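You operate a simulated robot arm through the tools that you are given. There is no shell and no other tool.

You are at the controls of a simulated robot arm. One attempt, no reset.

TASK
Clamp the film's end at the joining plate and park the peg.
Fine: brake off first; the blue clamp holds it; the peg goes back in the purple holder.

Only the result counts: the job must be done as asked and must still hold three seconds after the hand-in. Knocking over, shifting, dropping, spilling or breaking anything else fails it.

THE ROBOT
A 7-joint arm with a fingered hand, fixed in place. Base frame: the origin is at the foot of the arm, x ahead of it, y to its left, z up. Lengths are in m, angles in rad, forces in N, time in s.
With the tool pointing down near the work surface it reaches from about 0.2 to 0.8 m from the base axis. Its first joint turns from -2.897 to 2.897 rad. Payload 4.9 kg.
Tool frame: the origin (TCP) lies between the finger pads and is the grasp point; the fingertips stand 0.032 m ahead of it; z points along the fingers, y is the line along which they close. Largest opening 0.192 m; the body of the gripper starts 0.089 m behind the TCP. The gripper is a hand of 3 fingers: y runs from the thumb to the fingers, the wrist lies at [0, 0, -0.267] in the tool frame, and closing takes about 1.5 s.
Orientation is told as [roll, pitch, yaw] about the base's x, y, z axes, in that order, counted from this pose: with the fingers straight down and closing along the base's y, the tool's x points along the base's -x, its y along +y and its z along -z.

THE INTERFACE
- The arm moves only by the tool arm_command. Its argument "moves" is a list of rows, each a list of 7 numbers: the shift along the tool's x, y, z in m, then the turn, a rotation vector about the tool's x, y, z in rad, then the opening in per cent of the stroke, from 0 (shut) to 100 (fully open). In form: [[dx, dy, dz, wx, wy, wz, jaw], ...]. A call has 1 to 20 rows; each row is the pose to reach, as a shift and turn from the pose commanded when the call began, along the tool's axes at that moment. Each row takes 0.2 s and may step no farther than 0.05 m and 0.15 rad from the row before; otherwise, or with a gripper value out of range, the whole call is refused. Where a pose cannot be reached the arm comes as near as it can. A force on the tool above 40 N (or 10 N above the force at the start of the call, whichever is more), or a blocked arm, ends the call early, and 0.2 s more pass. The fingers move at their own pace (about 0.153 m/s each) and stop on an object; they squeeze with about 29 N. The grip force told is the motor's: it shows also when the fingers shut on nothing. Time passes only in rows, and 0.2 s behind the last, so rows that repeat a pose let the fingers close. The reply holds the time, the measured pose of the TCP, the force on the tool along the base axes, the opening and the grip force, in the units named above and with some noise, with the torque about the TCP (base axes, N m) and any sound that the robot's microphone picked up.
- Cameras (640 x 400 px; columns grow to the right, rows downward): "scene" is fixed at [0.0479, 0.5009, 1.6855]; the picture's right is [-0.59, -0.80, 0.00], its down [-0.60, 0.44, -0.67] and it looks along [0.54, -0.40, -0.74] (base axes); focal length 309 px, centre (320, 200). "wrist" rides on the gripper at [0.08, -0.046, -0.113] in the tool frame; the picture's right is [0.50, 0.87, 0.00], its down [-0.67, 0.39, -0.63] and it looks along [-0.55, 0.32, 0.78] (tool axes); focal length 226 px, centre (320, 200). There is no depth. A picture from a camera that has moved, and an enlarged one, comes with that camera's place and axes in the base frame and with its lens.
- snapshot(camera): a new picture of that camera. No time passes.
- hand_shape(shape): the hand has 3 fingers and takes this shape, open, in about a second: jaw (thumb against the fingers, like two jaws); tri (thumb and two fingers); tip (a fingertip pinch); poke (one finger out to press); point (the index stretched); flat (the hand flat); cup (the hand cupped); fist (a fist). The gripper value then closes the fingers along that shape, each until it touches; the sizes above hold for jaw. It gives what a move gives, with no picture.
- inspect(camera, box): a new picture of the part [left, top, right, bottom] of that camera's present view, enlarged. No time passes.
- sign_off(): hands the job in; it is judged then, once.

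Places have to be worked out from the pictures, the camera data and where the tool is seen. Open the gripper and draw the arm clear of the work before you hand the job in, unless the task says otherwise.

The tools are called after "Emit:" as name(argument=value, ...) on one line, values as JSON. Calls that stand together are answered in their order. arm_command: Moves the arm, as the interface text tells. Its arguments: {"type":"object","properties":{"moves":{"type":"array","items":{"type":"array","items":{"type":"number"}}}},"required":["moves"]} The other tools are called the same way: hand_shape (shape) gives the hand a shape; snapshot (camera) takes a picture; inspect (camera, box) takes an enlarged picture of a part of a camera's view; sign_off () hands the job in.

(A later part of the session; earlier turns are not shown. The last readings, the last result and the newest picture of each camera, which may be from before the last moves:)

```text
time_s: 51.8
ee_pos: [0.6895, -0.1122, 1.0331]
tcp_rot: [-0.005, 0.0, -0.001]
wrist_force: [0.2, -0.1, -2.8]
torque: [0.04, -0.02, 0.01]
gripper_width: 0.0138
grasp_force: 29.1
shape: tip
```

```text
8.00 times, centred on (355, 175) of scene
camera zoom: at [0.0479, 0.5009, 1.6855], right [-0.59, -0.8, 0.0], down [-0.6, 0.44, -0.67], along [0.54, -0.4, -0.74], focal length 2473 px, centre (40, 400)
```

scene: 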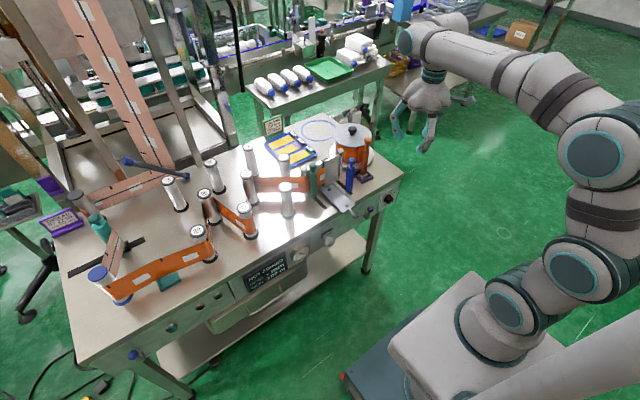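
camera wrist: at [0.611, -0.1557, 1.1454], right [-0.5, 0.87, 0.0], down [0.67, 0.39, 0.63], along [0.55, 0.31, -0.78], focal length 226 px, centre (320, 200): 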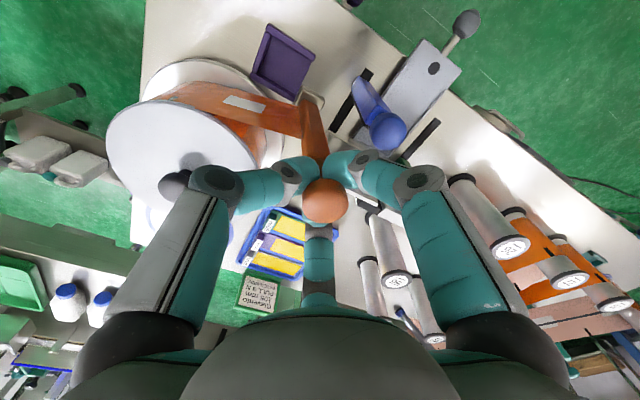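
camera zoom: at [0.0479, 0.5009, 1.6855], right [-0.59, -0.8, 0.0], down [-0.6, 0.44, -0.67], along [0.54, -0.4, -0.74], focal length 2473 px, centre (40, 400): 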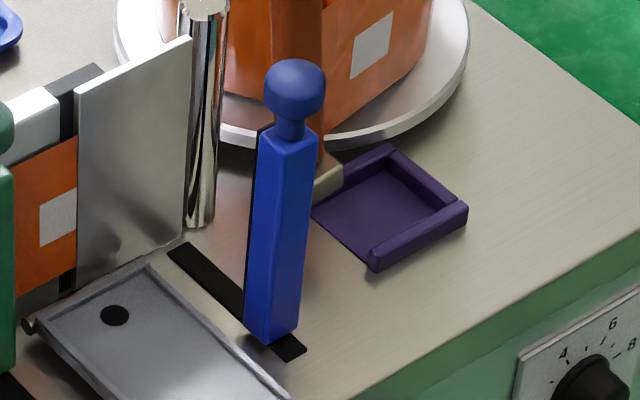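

The foot trails about 1.5 cm (slight 6° tilt from the film's drag), still clear. I shift 4 mm toward the plate and continue slowly to y≈-0.06.

Emit:
arm_command(moves=[[-0.003, 0.008, 0, 0, 0, 0, 0], [-0.005, 0.016, 0, 0, 0, 0, 0], [-0.005, 0.024, 0, 0, 0, 0, 0], [-0.005, 0.032, 0, 0, 0, 0, 0], [-0.005, 0.04, 0, 0, 0, 0, 0], [-0.005, 0.048, 0, 0, 0, 0, 0], [-0.005, 0.054, 0, 0, 0, 0, 0]])

Emit:
inspect(camera="wrist", box=[230, 40, 410, 240])

Emit:
inspect(camera="scene", box=[300, 110, 390, 200])

```text
time_s: 53.4
ee_pos: [0.6956, -0.0601, 1.0314]
tcp_rot: [-0.003, 0.001, 0.001]
wrist_force: [-0.4, 1.0, -2.6]
torque: [0.01, 0.0, 0.03]
gripper_width: 0.0138
grasp_force: 28.4
shape: tip
```

```text
2.00 times, centred on (320, 140) of wrist
camera zoom: at [0.6165, -0.1038, 1.1433], right [-0.5, 0.87, 0.0], down [0.67, 0.39, 0.63], along [0.55, 0.31, -0.78], focal length 452 px, centre (320, 320)
```

zoom: 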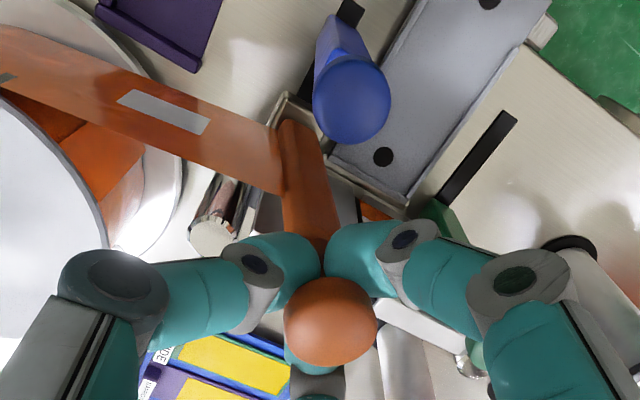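

```text
4.44 times, centred on (345, 155) of scene
camera zoom: at [0.0479, 0.5009, 1.6855], right [-0.59, -0.8, 0.0], down [-0.6, 0.44, -0.67], along [0.54, -0.4, -0.74], focal length 1374 px, centre (209, 400)
```

zoom: 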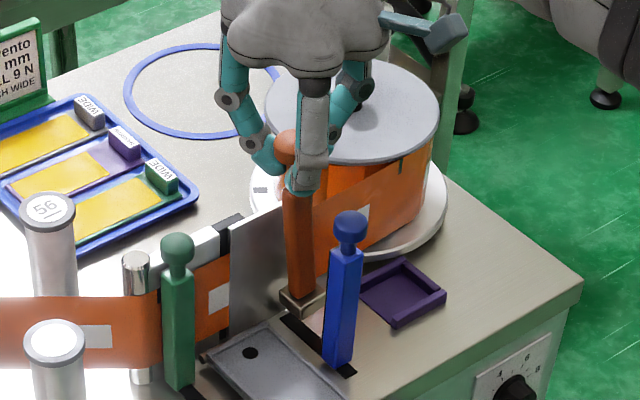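

The film runs in front of the post and behind the blue clamp as wanted. I continue slowly to y≈+0.012, x≈0.70 (the foot trails ~1.5–2 cm behind).

Emit:
arm_command(moves=[[-0.001, 0.008, 0, 0, 0, 0, 0], [-0.002, 0.016, 0, 0, 0, 0, 0], [-0.003, 0.024, 0, 0, 0, 0, 0], [-0.004, 0.032, 0, 0, 0, 0, 0], [-0.004, 0.04, 0, 0, 0, 0, 0], [-0.004, 0.048, 0, 0, 0, 0, 0], [-0.004, 0.056, 0, 0, 0, 0, 0], [-0.004, 0.064, 0, 0, 0, 0, 0], [-0.004, 0.072, 0, 0, 0, 0, 0]])

Emit:
inspect(camera="wrist", box=[230, 40, 410, 240])

Emit:
inspect(camera="scene", box=[290, 120, 380, 210])

```text
time_s: 55.4
ee_pos: [0.697, 0.0129, 1.0295]
tcp_rot: [-0.004, 0.002, 0.001]
wrist_force: [0.2, -1.3, -2.6]
torque: [0.02, 0.0, 0.02]
gripper_width: 0.0138
grasp_force: 28.7
shape: tip
```

```text
2.00 times, centred on (320, 140) of wrist
camera zoom: at [0.6184, -0.0316, 1.1414], right [-0.5, 0.87, 0.0], down [0.67, 0.39, 0.63], along [0.55, 0.31, -0.78], focal length 452 px, centre (320, 320)
```

zoom: 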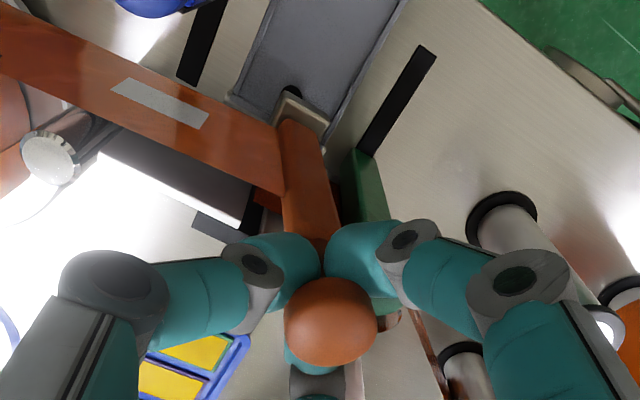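

```text
4.44 times, centred on (335, 165) of scene
camera zoom: at [0.0479, 0.5009, 1.6855], right [-0.59, -0.8, 0.0], down [-0.6, 0.44, -0.67], along [0.54, -0.4, -0.74], focal length 1374 px, centre (253, 356)
```

zoom: 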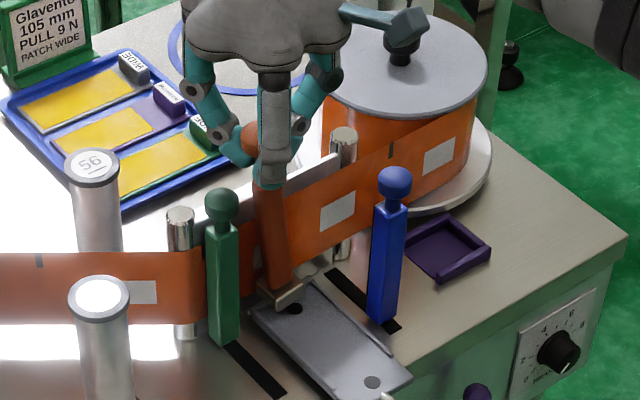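

The film spans the plate straight up to the peg at the seam. I now lower the peg toward the grey tray in small steps, watching the force.

Emit:
arm_command(moves=[[0, 0, 0.004, 0, 0, 0, 0], [0, 0, 0.008, 0, 0, 0, 0], [0, 0, 0.011, 0, 0, 0, 0]])

Emit:
inspect(camera="scene", box=[310, 160, 360, 205])

```text
time_s: 56.2
ee_pos: [0.699, 0.0122, 1.0188]
tcp_rot: [-0.004, 0.002, 0.0]
wrist_force: [0.0, 0.3, -2.8]
torque: [0.04, 0.01, -0.01]
gripper_width: 0.0136
grasp_force: 29.5
shape: tip
```

```text
8.89 times, centred on (335, 182) of scene
camera zoom: at [0.0479, 0.5009, 1.6855], right [-0.59, -0.8, 0.0], down [-0.6, 0.44, -0.67], along [0.54, -0.4, -0.74], focal length 2748 px, centre (187, 356)
```

zoom: 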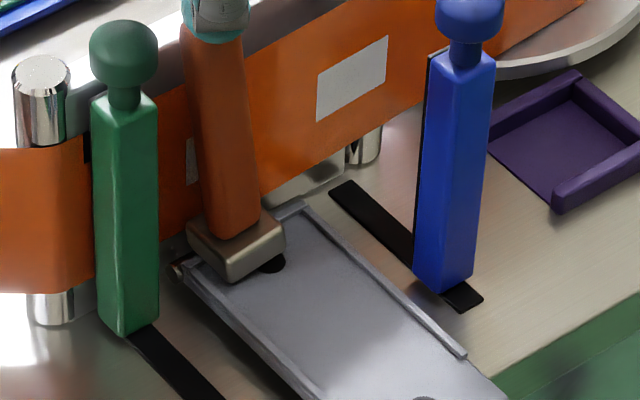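

Foot is still hovering, a bit close to the tray's left rim. I shift 6 mm back toward -y and keep lowering in 3 mm steps.

Emit:
arm_command(moves=[[0, -0.003, 0, 0, 0, 0, 0], [0, -0.006, 0.002, 0, 0, 0, 0], [0, -0.006, 0.004, 0, 0, 0, 0], [0, -0.006, 0.006, 0, 0, 0, 0]])

Emit:
inspect(camera="scene", box=[310, 160, 360, 205])

```text
time_s: 57.2
ee_pos: [0.6972, 0.0057, 1.0166]
tcp_rot: [-0.005, -0.008, -0.002]
wrist_force: [-0.4, 0.3, 19.2]
torque: [0.06, 0.09, 0.01]
gripper_width: 0.0145
grasp_force: 29.3
shape: tip
```

```text
8.89 times, centred on (335, 182) of scene
camera zoom: at [0.0479, 0.5009, 1.6855], right [-0.59, -0.8, 0.0], down [-0.6, 0.44, -0.67], along [0.54, -0.4, -0.74], focal length 2748 px, centre (187, 356)
```

zoom: 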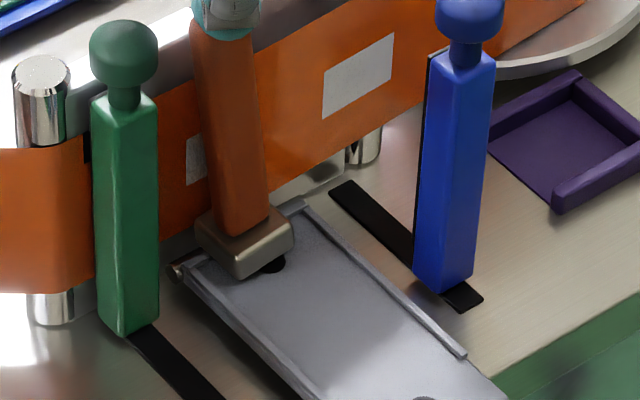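

The foot touches the tray (19 N). The peg leans ~5° with its top toward +x/+y, so I ease the pressure and bring the top back over the foot.

Emit:
arm_command(moves=[[0.001, -0.002, -0.001, 0, 0, 0, 0], [0.003, -0.004, -0.002, 0, 0, 0, 0], [0.004, -0.006, -0.002, 0, 0, 0, 0], [0.005, -0.008, -0.002, 0, 0, 0, 0]])

Emit:
inspect(camera="scene", box=[310, 160, 360, 205])

Emit:
inspect(camera="wrist", box=[230, 40, 410, 240])

```text
time_s: 58.2
ee_pos: [0.6935, -0.0001, 1.017]
tcp_rot: [-0.004, -0.001, -0.001]
wrist_force: [-0.8, -0.1, 21.5]
torque: [0.28, -0.04, -0.04]
gripper_width: 0.0149
grasp_force: 28.9
shape: tip
```

```text
8.89 times, centred on (335, 182) of scene
camera zoom: at [0.0479, 0.5009, 1.6855], right [-0.59, -0.8, 0.0], down [-0.6, 0.44, -0.67], along [0.54, -0.4, -0.74], focal length 2748 px, centre (187, 356)
```

zoom: 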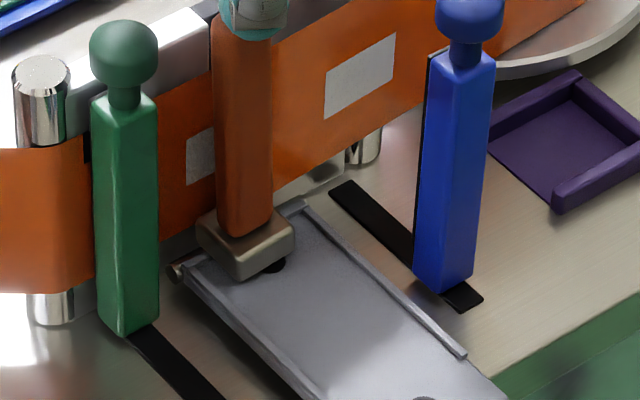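

```text
2.00 times, centred on (320, 140) of wrist
camera zoom: at [0.6143, -0.0446, 1.1292], right [-0.5, 0.87, 0.0], down [0.67, 0.39, 0.63], along [0.55, 0.31, -0.78], focal length 452 px, centre (320, 320)
```

zoom: 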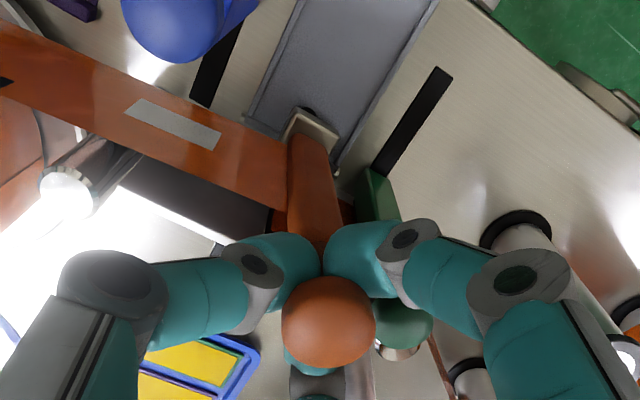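

The peg stands upright now. I relieve the pressure by 2 mm, open the fingers gradually, and watch whether it stays.

Emit:
arm_command(moves=[[0, 0, -0.001, 0, 0, 0, 0], [0, 0, -0.002, 0, 0, 0, 0], [0, 0, -0.002, 0, 0, 0, 5], [0, 0, -0.002, 0, 0, 0, 10], [0, 0, -0.002, 0, 0, 0, 15], [0, 0, -0.002, 0, 0, 0, 22]])

Emit:
inspect(camera="scene", box=[310, 140, 370, 205])

Emit:
inspect(camera="wrist", box=[230, 40, 410, 240])

```text
time_s: 59.6
ee_pos: [0.6941, -0.0011, 1.0174]
tcp_rot: [-0.003, 0.002, 0.0]
wrist_force: [-0.6, -0.2, 0.2]
torque: [0.0, 0.0, 0.01]
gripper_width: 0.042
grasp_force: 0.1
shape: tip
```

```text
6.15 times, centred on (340, 172) of scene
camera zoom: at [0.0479, 0.5009, 1.6855], right [-0.59, -0.8, 0.0], down [-0.6, 0.44, -0.67], along [0.54, -0.4, -0.74], focal length 1903 px, centre (197, 369)
```

zoom: 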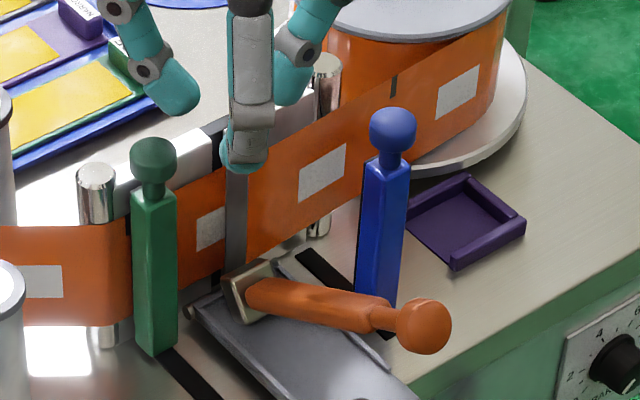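

```text
2.00 times, centred on (320, 140) of wrist
camera zoom: at [0.6148, -0.0439, 1.1294], right [-0.5, 0.87, 0.0], down [0.67, 0.39, 0.63], along [0.55, 0.31, -0.78], focal length 452 px, centre (320, 320)
```

zoom: 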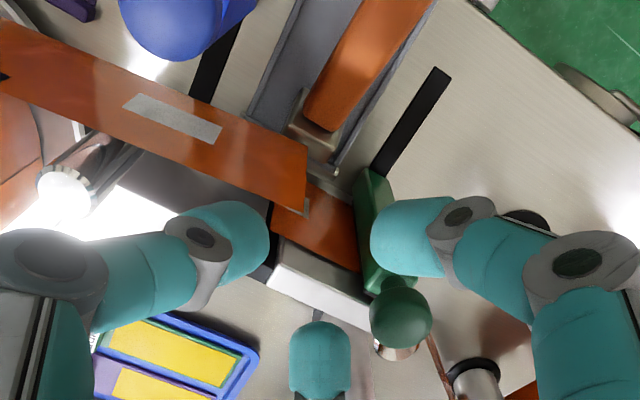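

The peg toppled toward the robot on release, while the film's end stays standing at the seam (y≈-0.006). I hold the hand still for a moment to see where the peg comes to rest.

Emit:
arm_command(moves=[[0, 0, -0.01, 0, 0, 0, 22], [0, 0, -0.02, 0, 0, 0, 30]])

Emit:
inspect(camera="scene", box=[310, 140, 370, 205])

Emit:
snapshot(camera="wrist")

```text
time_s: 60.2
ee_pos: [0.6953, 0.0, 1.0387]
tcp_rot: [-0.002, -0.001, 0.0]
wrist_force: [0.8, -1.1, 0.0]
torque: [0.0, -0.02, 0.0]
gripper_width: 0.0572
grasp_force: 0.0
shape: tip
```

```text
6.15 times, centred on (340, 172) of scene
camera zoom: at [0.0479, 0.5009, 1.6855], right [-0.59, -0.8, 0.0], down [-0.6, 0.44, -0.67], along [0.54, -0.4, -0.74], focal length 1903 px, centre (197, 369)
```

zoom: 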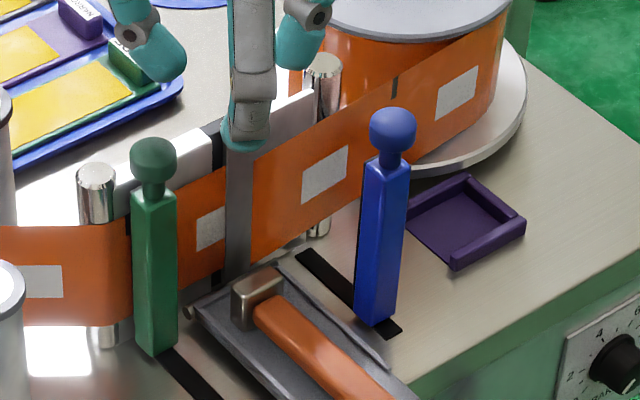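

```text
taken
camera wrist: at [0.6152, -0.0438, 1.1506], right [-0.5, 0.87, 0.0], down [0.67, 0.39, 0.63], along [0.55, 0.31, -0.78], focal length 226 px, centre (320, 200)
```

wrist: 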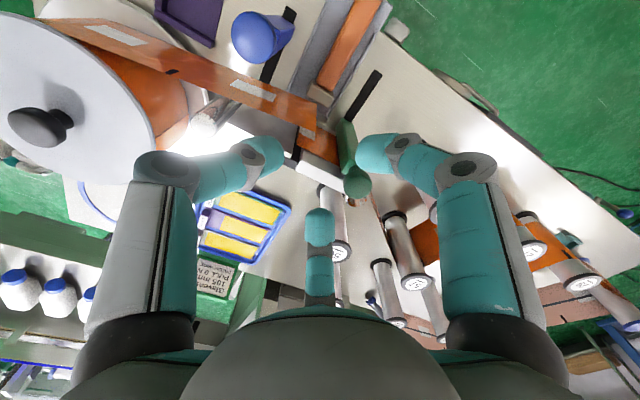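

The peg lies safely on the tray; the film end (grey strip) stands at the seam in front of the plate. I go over to the blue clamp's ball now to close it: first above it.

Emit:
arm_command(moves=[[0.0, 0.0, -0.025, 0, 0, 0, 45], [0.022, -0.034, -0.035, 0, 0, 0, 45], [0.042, -0.064, -0.035, 0, 0, 0, 45], [0.05, -0.074, -0.035, 0, 0, 0, 45]])

Emit:
snapshot(camera="wrist")

Emit:
inspect(camera="scene", box=[290, 110, 400, 210])

```text
time_s: 61.2
ee_pos: [0.6447, -0.0743, 1.0722]
tcp_rot: [-0.003, 0.0, -0.001]
wrist_force: [-0.1, -0.4, 0.5]
torque: [0.01, 0.0, 0.01]
gripper_width: 0.0861
grasp_force: 0.0
shape: tip
```

```text
taken
camera wrist: at [0.5669, -0.1176, 1.1843], right [-0.5, 0.87, 0.0], down [0.67, 0.39, 0.63], along [0.55, 0.31, -0.78], focal length 226 px, centre (320, 200)
```

wrist: 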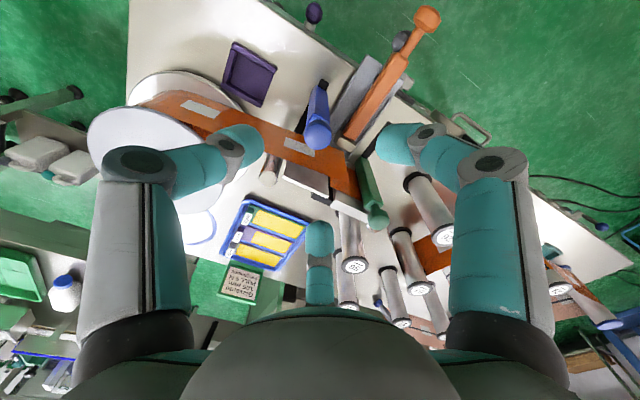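

```text
4.00 times, centred on (345, 160) of scene
camera zoom: at [0.0479, 0.5009, 1.6855], right [-0.59, -0.8, 0.0], down [-0.6, 0.44, -0.67], along [0.54, -0.4, -0.74], focal length 1237 px, centre (220, 360)
```

zoom: 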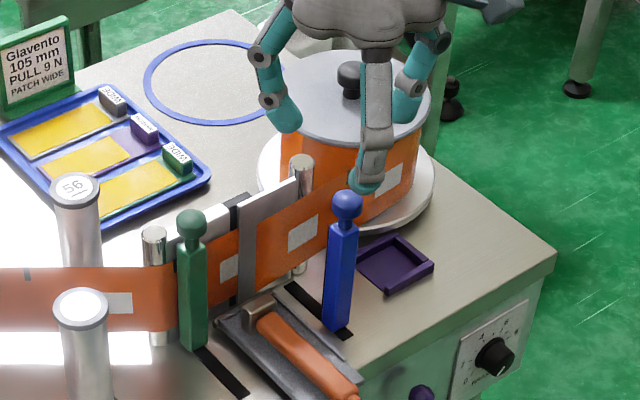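

The film rests unmoved. I enlarge the wrist view to align with the blue ball.

Emit:
inspect(camera="wrist", box=[250, 60, 390, 200])

```text
2.86 times, centred on (320, 130) of wrist
camera zoom: at [0.5669, -0.1176, 1.1843], right [-0.5, 0.87, 0.0], down [0.67, 0.39, 0.63], along [0.55, 0.31, -0.78], focal length 646 px, centre (320, 400)
```

zoom: 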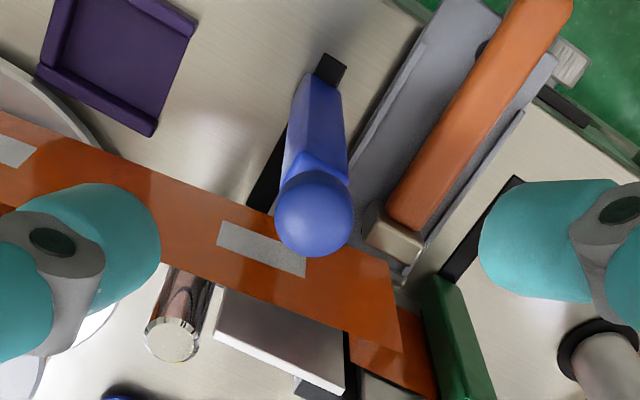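

The film end lies at y≈0, overlapping the seam by a few mm. The blue ball (centre z≈0.971) is on the tool axis; I descend to its equator and close.

Emit:
arm_command(moves=[[-0.001, -0.0015, 0.025, 0, 0, 0, 45], [-0.001, -0.0015, 0.05, 0, 0, 0, 45], [-0.001, -0.0015, 0.074, 0, 0, 0, 45], [-0.001, -0.0015, 0.074, 0, 0, 0, 25], [-0.001, -0.0015, 0.074, 0, 0, 0, 10], [-0.001, -0.0015, 0.074, 0, 0, 0, 0], [-0.001, -0.0015, 0.074, 0, 0, 0, 0]])

Emit:
inspect(camera="wrist", box=[230, 80, 430, 260])

Emit:
inspect(camera="scene", box=[290, 110, 400, 210])

```text
time_s: 62.8
ee_pos: [0.645, -0.0765, 0.9986]
tcp_rot: [-0.002, 0.001, -0.001]
wrist_force: [2.8, -1.8, -4.4]
torque: [-0.1, 0.02, 0.02]
gripper_width: 0.0207
grasp_force: 28.7
shape: tip
```

```text
2.22 times, centred on (330, 170) of wrist
camera zoom: at [0.5666, -0.12, 1.1102], right [-0.5, 0.87, 0.0], down [0.67, 0.39, 0.63], along [0.55, 0.31, -0.78], focal length 502 px, centre (298, 267)
```

zoom: 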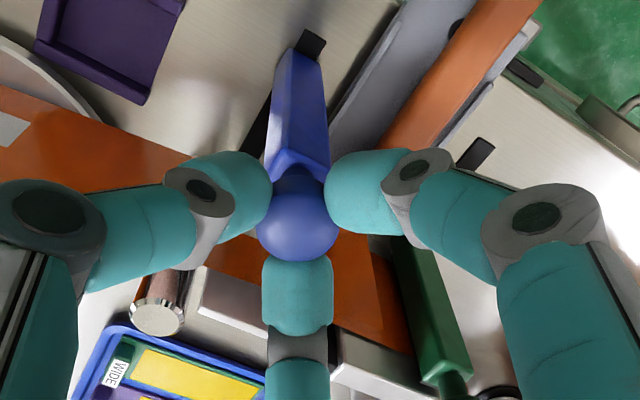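

```text
4.00 times, centred on (345, 160) of scene
camera zoom: at [0.0479, 0.5009, 1.6855], right [-0.59, -0.8, 0.0], down [-0.6, 0.44, -0.67], along [0.54, -0.4, -0.74], focal length 1237 px, centre (220, 360)
```

zoom: 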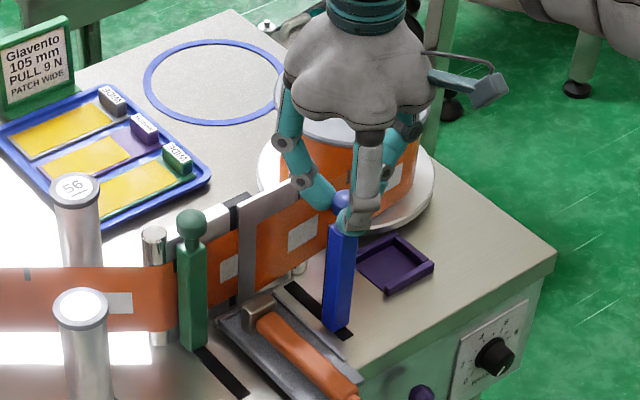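

The blue clamp's knob is held. I slide it toward the plate (+x) slowly.

Emit:
arm_command(moves=[[-0.006, 0, 0, 0, 0, 0, 0], [-0.012, 0, 0, 0, 0, 0, 0], [-0.018, 0, 0, 0, 0, 0, 0], [-0.024, 0, 0, 0, 0, 0, 0], [-0.03, 0, 0, 0, 0, 0, 0], [-0.036, 0, 0, 0, 0, 0, 0]])

Emit:
inspect(camera="wrist", box=[230, 80, 430, 260])

Emit:
inspect(camera="scene", box=[290, 110, 400, 210])

```text
time_s: 64.2
ee_pos: [0.6822, -0.0772, 0.9981]
tcp_rot: [-0.002, 0.002, 0.001]
wrist_force: [-0.4, 4.4, -12.7]
torque: [0.07, 0.02, 0.0]
gripper_width: 0.0204
grasp_force: 29.1
shape: tip
```

```text
2.22 times, centred on (330, 170) of wrist
camera zoom: at [0.6029, -0.1208, 1.1105], right [-0.5, 0.87, 0.0], down [0.67, 0.39, 0.63], along [0.55, 0.31, -0.78], focal length 502 px, centre (298, 267)
```

zoom: 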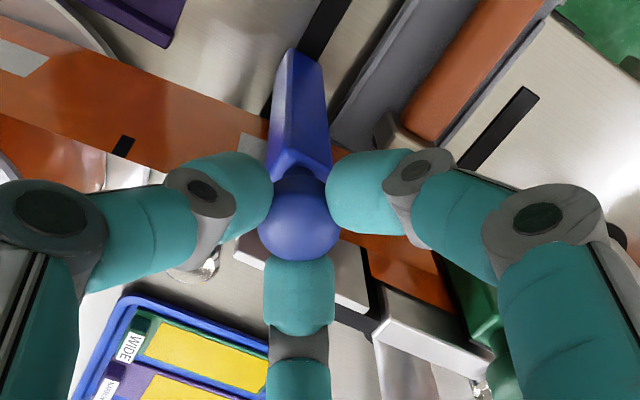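

```text
4.00 times, centred on (345, 160) of scene
camera zoom: at [0.0479, 0.5009, 1.6855], right [-0.59, -0.8, 0.0], down [-0.6, 0.44, -0.67], along [0.54, -0.4, -0.74], focal length 1237 px, centre (220, 360)
```

zoom: 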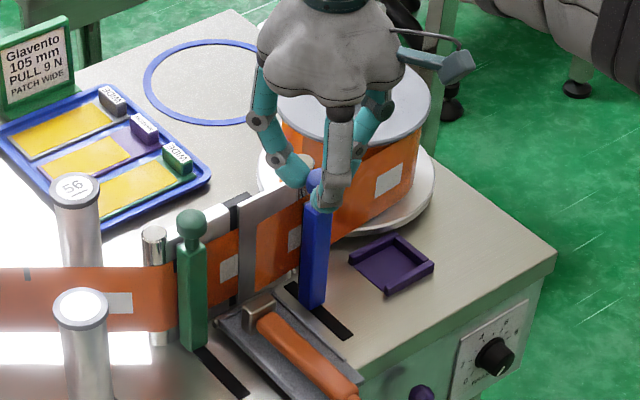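

The clamp slides easily and now meets the film. I push on in small steps until it resists at the plate.

Emit:
arm_command(moves=[[-0.004, 0, 0, 0, 0, 0, 0], [-0.008, 0, 0, 0, 0, 0, 0], [-0.012, 0, 0, 0, 0, 0, 0], [-0.016, 0, 0, 0, 0, 0, 0]])

Emit:
inspect(camera="wrist", box=[230, 80, 430, 260])

Emit:
inspect(camera="scene", box=[290, 140, 370, 210])

```text
time_s: 65.2
ee_pos: [0.6978, -0.076, 0.9992]
tcp_rot: [-0.004, 0.002, -0.001]
wrist_force: [1.6, -0.1, -21.0]
torque: [-0.01, -0.01, 0.02]
gripper_width: 0.0203
grasp_force: 28.7
shape: tip
```

```text
2.22 times, centred on (330, 170) of wrist
camera zoom: at [0.6188, -0.1204, 1.1111], right [-0.5, 0.87, 0.0], down [0.67, 0.39, 0.63], along [0.54, 0.31, -0.78], focal length 502 px, centre (298, 267)
```

zoom: 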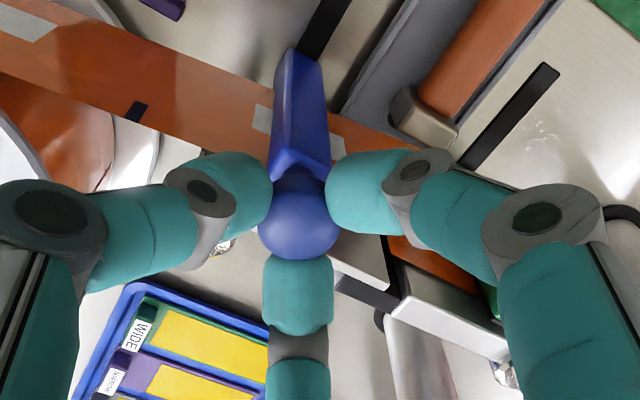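

```text
5.71 times, centred on (330, 175) of scene
camera zoom: at [0.0479, 0.5009, 1.6855], right [-0.59, -0.8, 0.0], down [-0.6, 0.44, -0.67], along [0.54, -0.4, -0.74], focal length 1767 px, centre (263, 343)
```

zoom: 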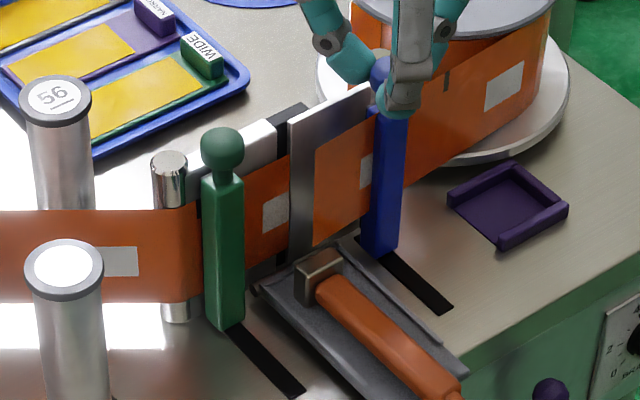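

The clamp is close to the plate now; before the last push I look closely at where the film's end lies.

Emit:
inspect(camera="wrist", box=[330, 90, 420, 180])

Emit:
inspect(camera="scene", box=[315, 150, 355, 190])

```text
4.44 times, centred on (375, 135) of wrist
camera zoom: at [0.6188, -0.1204, 1.1111], right [-0.5, 0.87, 0.0], down [0.67, 0.39, 0.63], along [0.54, 0.31, -0.78], focal length 1005 px, centre (76, 489)
```

zoom: 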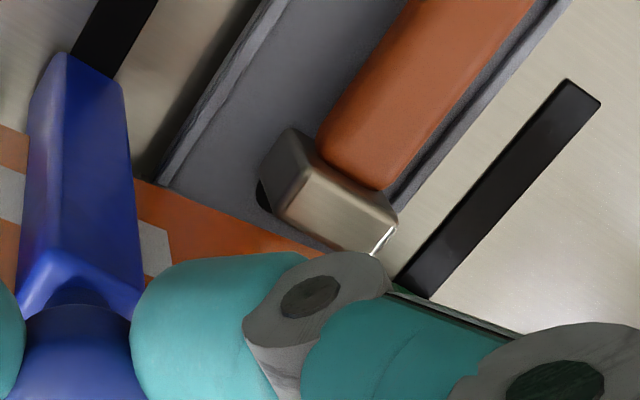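

```text
10.00 times, centred on (335, 170) of scene
camera zoom: at [0.0479, 0.5009, 1.6855], right [-0.59, -0.8, 0.0], down [-0.6, 0.44, -0.67], along [0.54, -0.4, -0.74], focal length 3092 px, centre (170, 500)
```

zoom: 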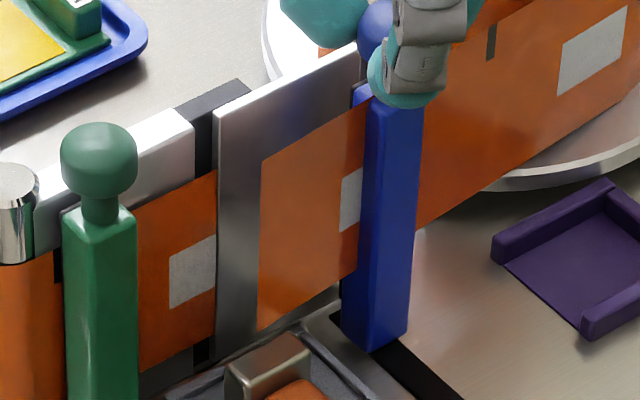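

The film end still stands a little off the plate at y≈0, just past the seam, which is fine. I relieve the vertical pull by 2 mm and push the last millimetres.

Emit:
arm_command(moves=[[-0.002, 0, 0.002, 0, 0, 0, 0], [-0.005, 0, 0.002, 0, 0, 0, 0], [-0.008, 0, 0.002, 0, 0, 0, 0], [-0.011, 0, 0.002, 0, 0, 0, 0]])

Emit:
inspect(camera="scene", box=[315, 150, 355, 190])

Emit:
inspect(camera="wrist", box=[230, 80, 430, 260])

```text
time_s: 66.2
ee_pos: [0.7073, -0.0763, 0.9977]
tcp_rot: [-0.004, 0.003, 0.0]
wrist_force: [-15.3, -2.9, -0.8]
torque: [-0.07, 0.44, -0.1]
gripper_width: 0.0204
grasp_force: 28.7
shape: tip
```

```text
10.00 times, centred on (335, 170) of scene
camera zoom: at [0.0479, 0.5009, 1.6855], right [-0.59, -0.8, 0.0], down [-0.6, 0.44, -0.67], along [0.54, -0.4, -0.74], focal length 3092 px, centre (170, 500)
```

zoom: 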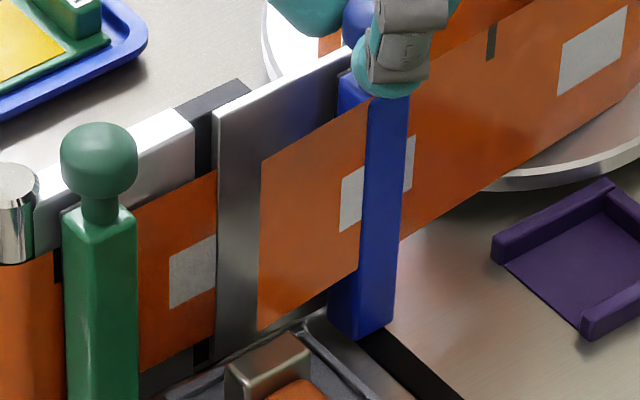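

```text
2.22 times, centred on (330, 170) of wrist
camera zoom: at [0.6283, -0.1198, 1.1103], right [-0.5, 0.87, 0.0], down [0.67, 0.39, 0.63], along [0.55, 0.31, -0.78], focal length 502 px, centre (298, 267)
```

zoom: 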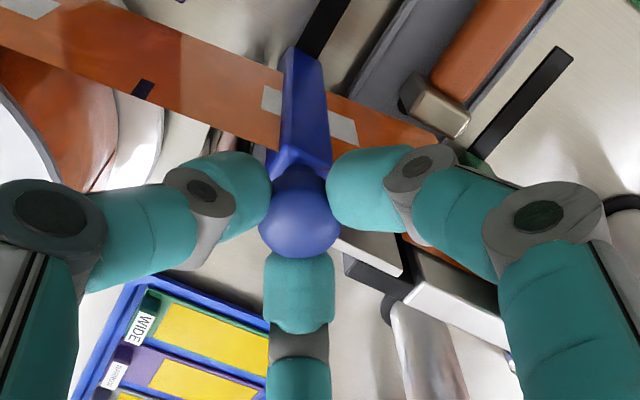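

The clamp meets resistance (-15 N). I push a few millimetres more to seat it fully and watch for a click or a display change.

Emit:
arm_command(moves=[[-0.002, 0, 0, 0, 0, 0, 0], [-0.004, 0, 0, 0, 0, 0, 0], [-0.006, 0, 0, 0, 0, 0, 0]])

Emit:
inspect(camera="scene", box=[315, 150, 355, 190])

Emit:
inspect(camera="scene", box=[240, 220, 340, 300])

```text
time_s: 67.0
ee_pos: [0.7115, -0.0761, 0.9964]
tcp_rot: [-0.002, 0.005, 0.001]
wrist_force: [-32.4, 1.5, 6.2]
torque: [0.03, 1.08, -0.29]
gripper_width: 0.0205
grasp_force: 29.0
shape: tip
```

```text
10.00 times, centred on (335, 170) of scene
camera zoom: at [0.0479, 0.5009, 1.6855], right [-0.59, -0.8, 0.0], down [-0.6, 0.44, -0.67], along [0.54, -0.4, -0.74], focal length 3092 px, centre (170, 500)
```

zoom: 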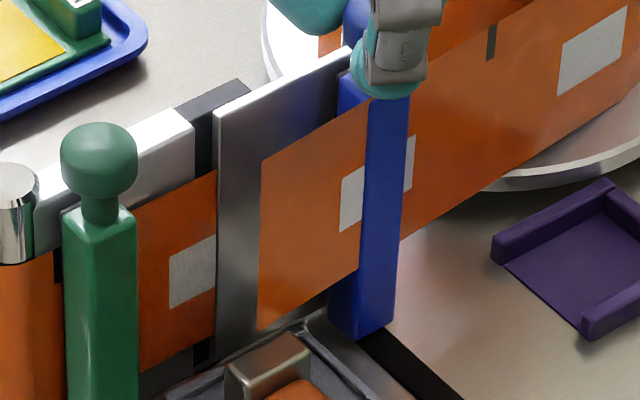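

```text
5.00 times, centred on (290, 260) of scene
camera zoom: at [0.0479, 0.5009, 1.6855], right [-0.59, -0.8, 0.0], down [-0.6, 0.44, -0.67], along [0.54, -0.4, -0.74], focal length 1546 px, centre (470, -100)
```

zoom: 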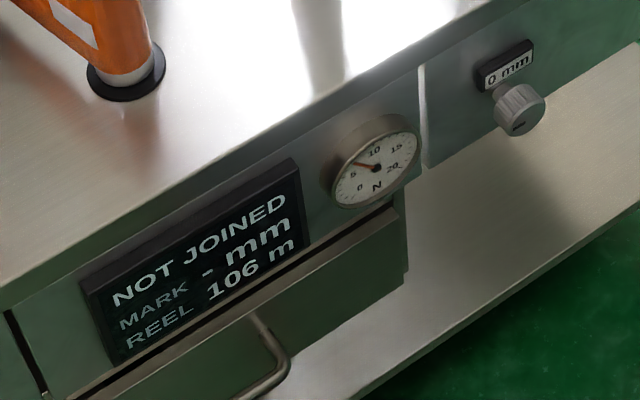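

The clamp is at its stop (-32 N, no more travel) and the reel counter reads 106 m. I look very closely at how the film runs relative to the clamp.

Emit:
inspect(camera="scene", box=[332, 155, 352, 187])

Emit:
inspect(camera="wrist", box=[290, 80, 380, 170])

```text
12.50 times, centred on (342, 171) of scene
camera zoom: at [0.0479, 0.5009, 1.6855], right [-0.59, -0.8, 0.0], down [-0.6, 0.44, -0.67], along [0.54, -0.4, -0.74], focal length 3865 px, centre (45, 562)
```

zoom: 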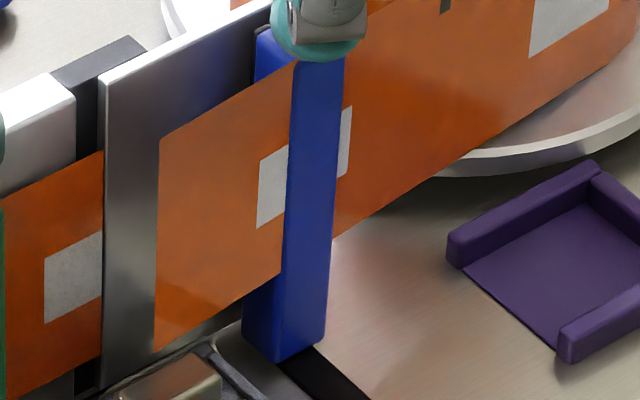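

```text
4.44 times, centred on (335, 125) of wrist
camera zoom: at [0.6336, -0.1195, 1.1099], right [-0.5, 0.87, 0.0], down [0.68, 0.39, 0.63], along [0.54, 0.31, -0.78], focal length 1005 px, centre (253, 533)
```

zoom: 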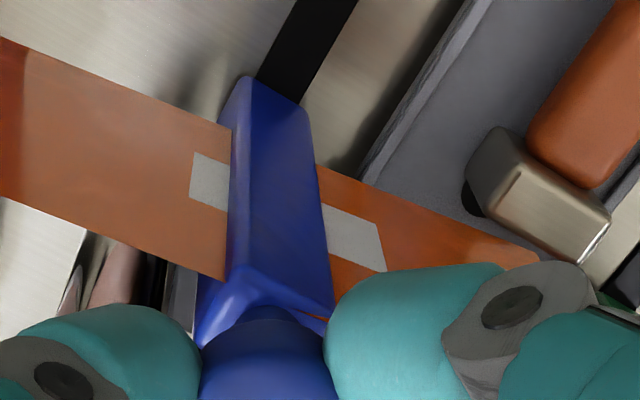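

The clamp is fully home, but the film was not pressed along with it visibly, so I will verify its state later. I release the knob, rise and look at the fallen peg.

Emit:
arm_command(moves=[[0.005, 0, 0, 0, 0, 0, 0], [0.005, 0, 0, 0, 0, 0, 15], [0.005, 0, 0, 0, 0, 0, 35], [0.005, 0, 0, 0, 0, 0, 45], [0.005, 0, -0.03, 0, 0, 0, 45], [0.005, 0, -0.07, 0, 0, 0, 45], [0.03, 0, -0.11, 0, 0, 0, 60], [0.07, 0, -0.13, 0, 0, 0, 100], [0.11, -0.01, -0.15, 0, 0, 0, 100]])

Emit:
snapshot(camera="wrist")

Emit:
snapshot(camera="scene")

```text
time_s: 69.0
ee_pos: [0.6047, -0.0854, 1.1427]
tcp_rot: [-0.004, 0.002, -0.003]
wrist_force: [0.4, 0.5, -2.2]
torque: [-0.02, -0.05, 0.02]
gripper_width: 0.1917
grasp_force: 0.1
shape: tip
```

```text
taken
camera wrist: at [0.5257, -0.1287, 1.2551], right [-0.5, 0.87, 0.0], down [0.67, 0.39, 0.63], along [0.55, 0.31, -0.78], focal length 226 px, centre (320, 200)
```

wrist: 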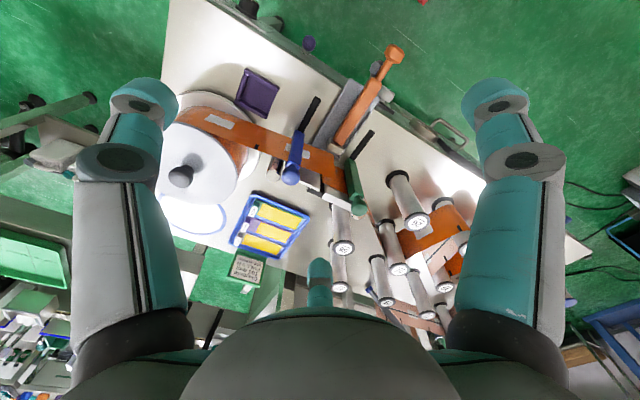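

```text
taken
```

scene: 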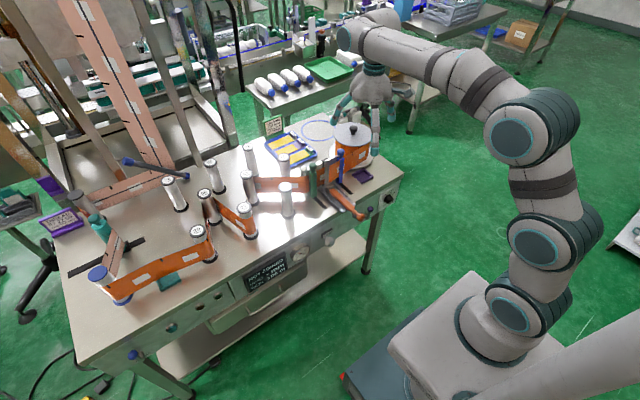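

Clear of the clamp. I enlarge both views to see the film at the clamp, the film's end and the lying peg.

Emit:
inspect(camera="wrist", box=[250, 90, 400, 220])

Emit:
inspect(camera="scene", box=[305, 150, 375, 225])

Emit:
inspect(camera="wrist", box=[310, 30, 430, 150])

```text
3.08 times, centred on (325, 155) of wrist
camera zoom: at [0.5257, -0.1287, 1.2551], right [-0.5, 0.87, 0.0], down [0.67, 0.39, 0.63], along [0.55, 0.31, -0.78], focal length 696 px, centre (305, 338)
```

zoom: 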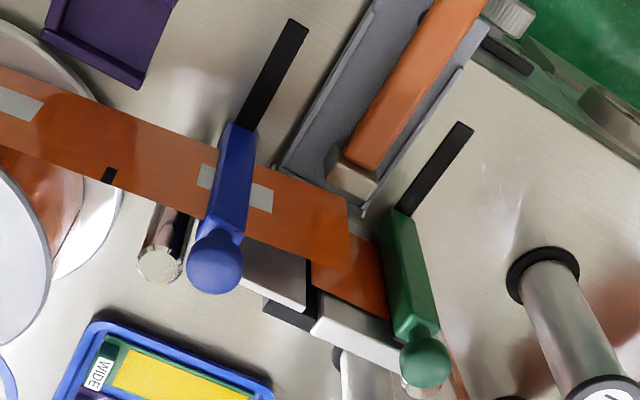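

```text
5.33 times, centred on (340, 188) of scene
camera zoom: at [0.0479, 0.5009, 1.6855], right [-0.59, -0.8, 0.0], down [-0.6, 0.44, -0.67], along [0.54, -0.4, -0.74], focal length 1649 px, centre (213, 267)
```

zoom: 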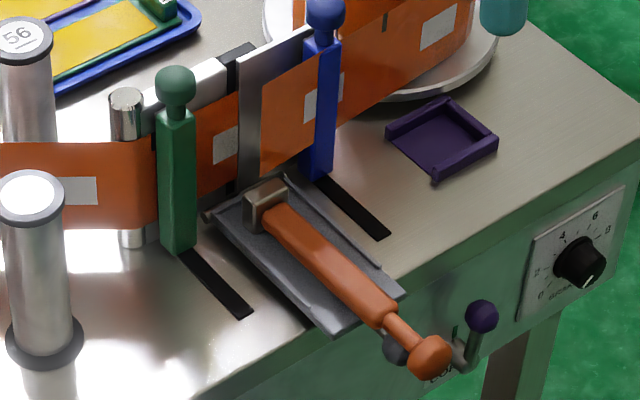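

```text
3.33 times, centred on (370, 90) of wrist
camera zoom: at [0.5257, -0.1287, 1.2551], right [-0.5, 0.87, 0.0], down [0.67, 0.39, 0.63], along [0.55, 0.31, -0.78], focal length 754 px, centre (153, 567)
```

zoom: 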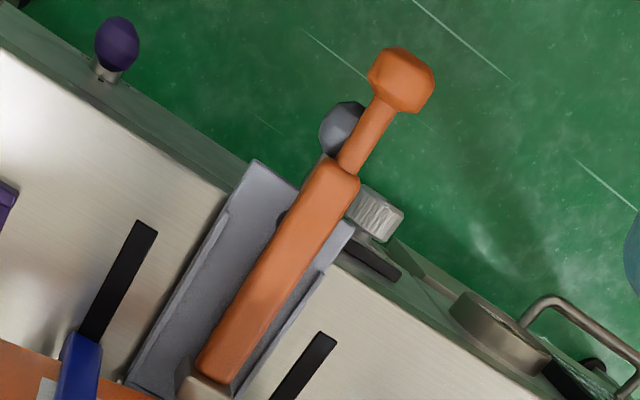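

BRAKE shows 0, the clamp is closed, and the peg lies in the tray with ball and neck overhanging the front edge near (0.507,-0.008,0.85). I move above the ball with the hand yawed +30° so that the neck can later swing down between two fingers.

Emit:
arm_command(moves=[[0.02, 0.0155, 0.01, 0, 0, -0.105, 60], [0.04, 0.031, 0.03, 0, 0, -0.21, 60], [0.06, 0.0465, 0.06, 0, 0, -0.315, 60], [0.08, 0.062, 0.09, 0, 0, -0.42, 60], [0.0997, 0.0774, 0.12, 0, 0, -0.5236, 60], [0.0997, 0.0774, 0.14, 0, 0, -0.5236, 60]])

Emit:
snapshot(camera="wrist")

Emit:
inspect(camera="scene", box=[300, 110, 420, 230])

```text
time_s: 70.4
ee_pos: [0.5048, -0.0103, 1.0046]
tcp_rot: [-0.003, 0.002, 0.523]
wrist_force: [0.3, -0.2, -0.7]
torque: [0.01, 0.01, 0.02]
gripper_width: 0.1157
grasp_force: 0.2
shape: tip
```

```text
taken
camera wrist: at [0.4587, -0.0873, 1.1172], right [-0.87, 0.5, 0.0], down [0.39, 0.67, 0.63], along [0.32, 0.54, -0.78], focal length 226 px, centre (320, 200)
```

wrist: 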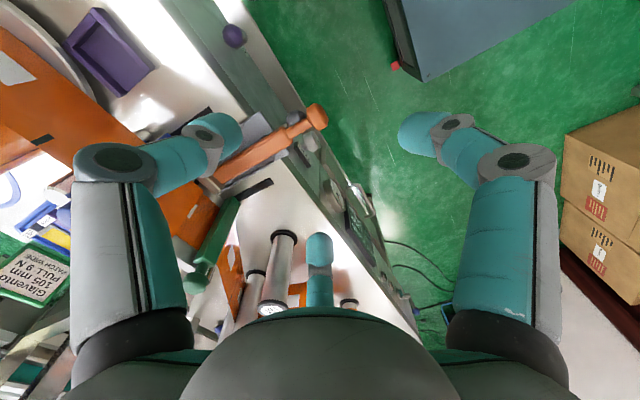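

```text
3.33 times, centred on (360, 170) of scene
camera zoom: at [0.0479, 0.5009, 1.6855], right [-0.59, -0.8, 0.0], down [-0.6, 0.44, -0.67], along [0.54, -0.4, -0.74], focal length 1030 px, centre (187, 300)
```

zoom: 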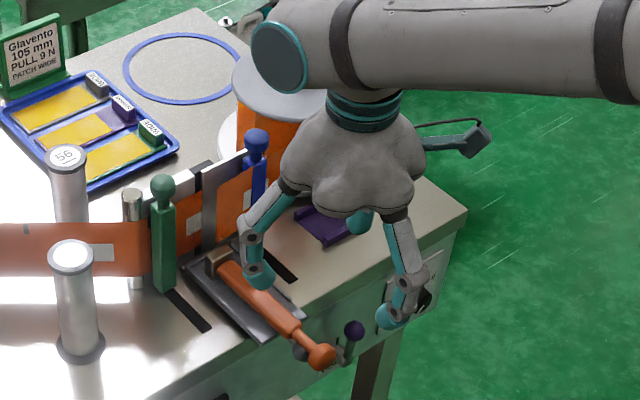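

The ball is near the tool axis; I enlarge to align and to see the handle knob under the neck.

Emit:
inspect(camera="wrist", box=[240, 70, 360, 190])

```text
3.33 times, centred on (300, 130) of wrist
camera zoom: at [0.4587, -0.0873, 1.1172], right [-0.87, 0.5, 0.0], down [0.39, 0.67, 0.63], along [0.32, 0.54, -0.78], focal length 754 px, centre (387, 433)
```

zoom: 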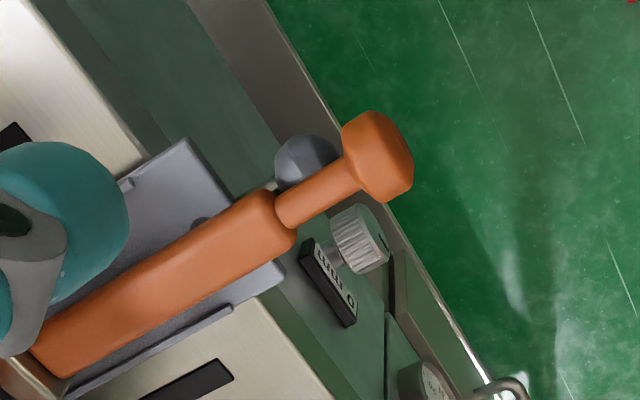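

The head is a mushroom about 3.2 cm wide, lying at (0.5076,-0.009,0.848); the handle knob sits to the right below the neck. I trim the yaw to +15°, centre over the head and descend around it with open fingers.

Emit:
arm_command(moves=[[-0.0031, -0.0002, 0.03, 0, 0, 0.09, 60], [-0.0031, -0.0002, 0.06, 0, 0, 0.18, 60], [-0.0031, -0.0002, 0.09, 0, 0, 0.2618, 60], [-0.0031, -0.0002, 0.115, 0, 0, 0.2618, 60]])

Emit:
snapshot(camera="wrist")

Emit:
inspect(camera="scene", box=[320, 140, 420, 240])

```text
time_s: 71.4
ee_pos: [0.5075, -0.0085, 0.8919]
tcp_rot: [-0.004, 0.0, 0.258]
wrist_force: [0.0, -0.4, -0.6]
torque: [0.04, 0.02, -0.03]
gripper_width: 0.1156
grasp_force: 0.1
shape: tip
```

```text
taken
camera wrist: at [0.4429, -0.0706, 1.004], right [-0.71, 0.71, 0.0], down [0.55, 0.55, 0.63], along [0.45, 0.44, -0.78], focal length 226 px, centre (320, 200)
```

wrist: 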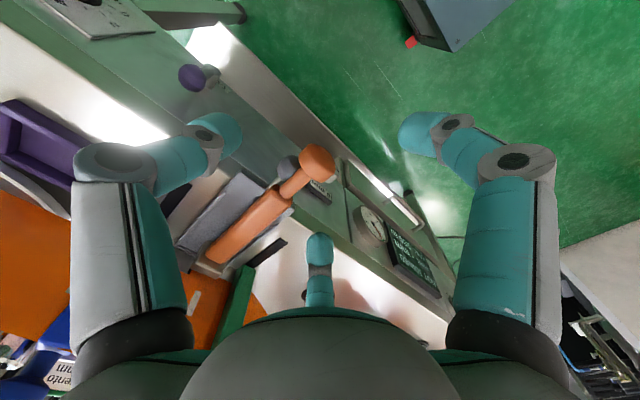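

```text
4.00 times, centred on (370, 190) of scene
camera zoom: at [0.0479, 0.5009, 1.6855], right [-0.59, -0.8, 0.0], down [-0.6, 0.44, -0.67], along [0.54, -0.4, -0.74], focal length 1237 px, centre (120, 240)
```

zoom: 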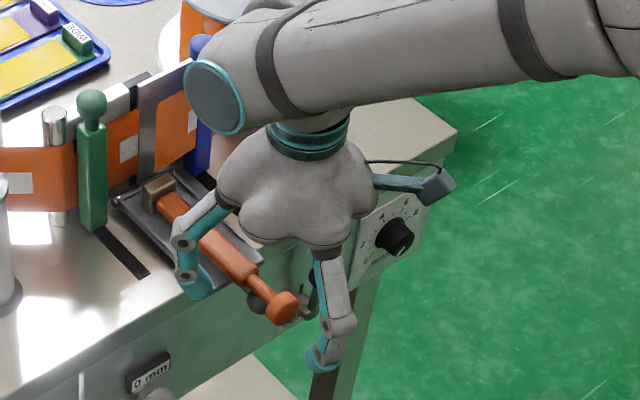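

I enlarge once more for the final centring.

Emit:
inspect(camera="wrist", box=[250, 100, 390, 220])

```text
3.33 times, centred on (320, 160) of wrist
camera zoom: at [0.4429, -0.0706, 1.004], right [-0.71, 0.71, 0.0], down [0.55, 0.55, 0.63], along [0.45, 0.44, -0.78], focal length 754 px, centre (320, 333)
```

zoom: 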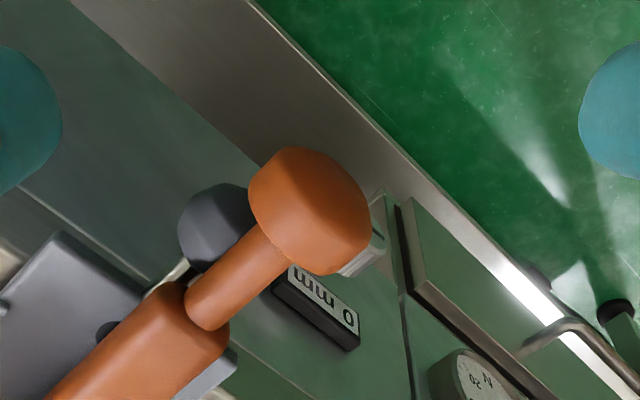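

Centred to 2 mm. I descend to just below the head's middle and close the fingers into a loose cage around/under it.

Emit:
arm_command(moves=[[-0.001, -0.0017, 0.016, 0, 0, 0, 60], [-0.001, -0.0017, 0.032, 0, 0, 0, 60], [-0.001, -0.0017, 0.032, 0, 0, 0, 40], [-0.001, -0.0017, 0.032, 0, 0, 0, 25], [-0.001, -0.0017, 0.032, 0, 0, 0, 15], [-0.001, -0.0017, 0.032, 0, 0, 0, 11], [-0.001, -0.0017, 0.032, 0, 0, 0, 11]])

Emit:
inspect(camera="wrist", box=[230, 100, 410, 260])

Emit:
inspect(camera="scene", box=[340, 170, 400, 230])

```text
time_s: 73.0
ee_pos: [0.5087, -0.0098, 0.858]
tcp_rot: [-0.004, 0.001, 0.261]
wrist_force: [0.1, -0.6, -0.8]
torque: [0.01, 0.05, -0.02]
gripper_width: 0.0216
grasp_force: 0.1
shape: tip
```

```text
2.50 times, centred on (320, 180) of wrist
camera zoom: at [0.4442, -0.0723, 0.9712], right [-0.71, 0.71, 0.0], down [0.55, 0.55, 0.63], along [0.45, 0.44, -0.78], focal length 565 px, centre (320, 250)
```

zoom: 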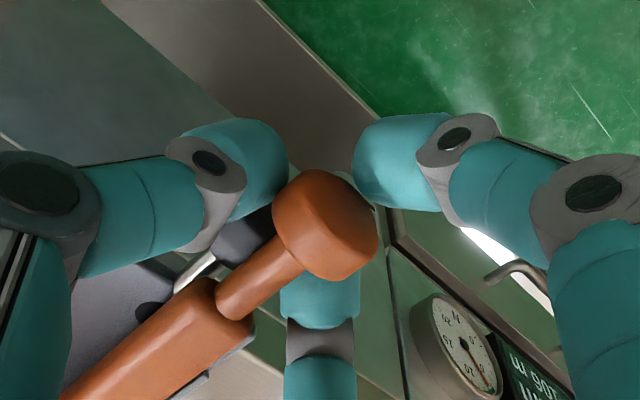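

```text
6.67 times, centred on (370, 200) of scene
camera zoom: at [0.0479, 0.5009, 1.6855], right [-0.59, -0.8, 0.0], down [-0.6, 0.44, -0.67], along [0.54, -0.4, -0.74], focal length 2061 px, centre (-13, 200)
```

zoom: 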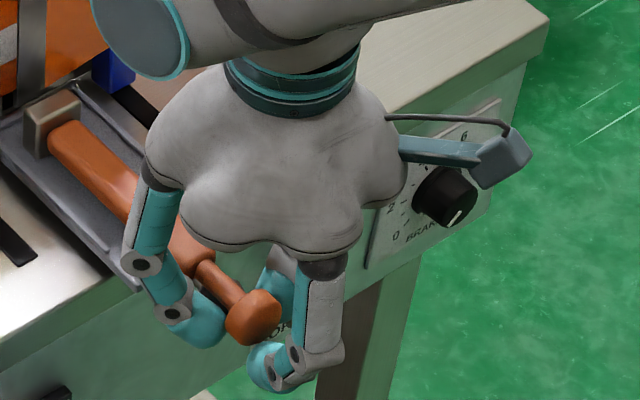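

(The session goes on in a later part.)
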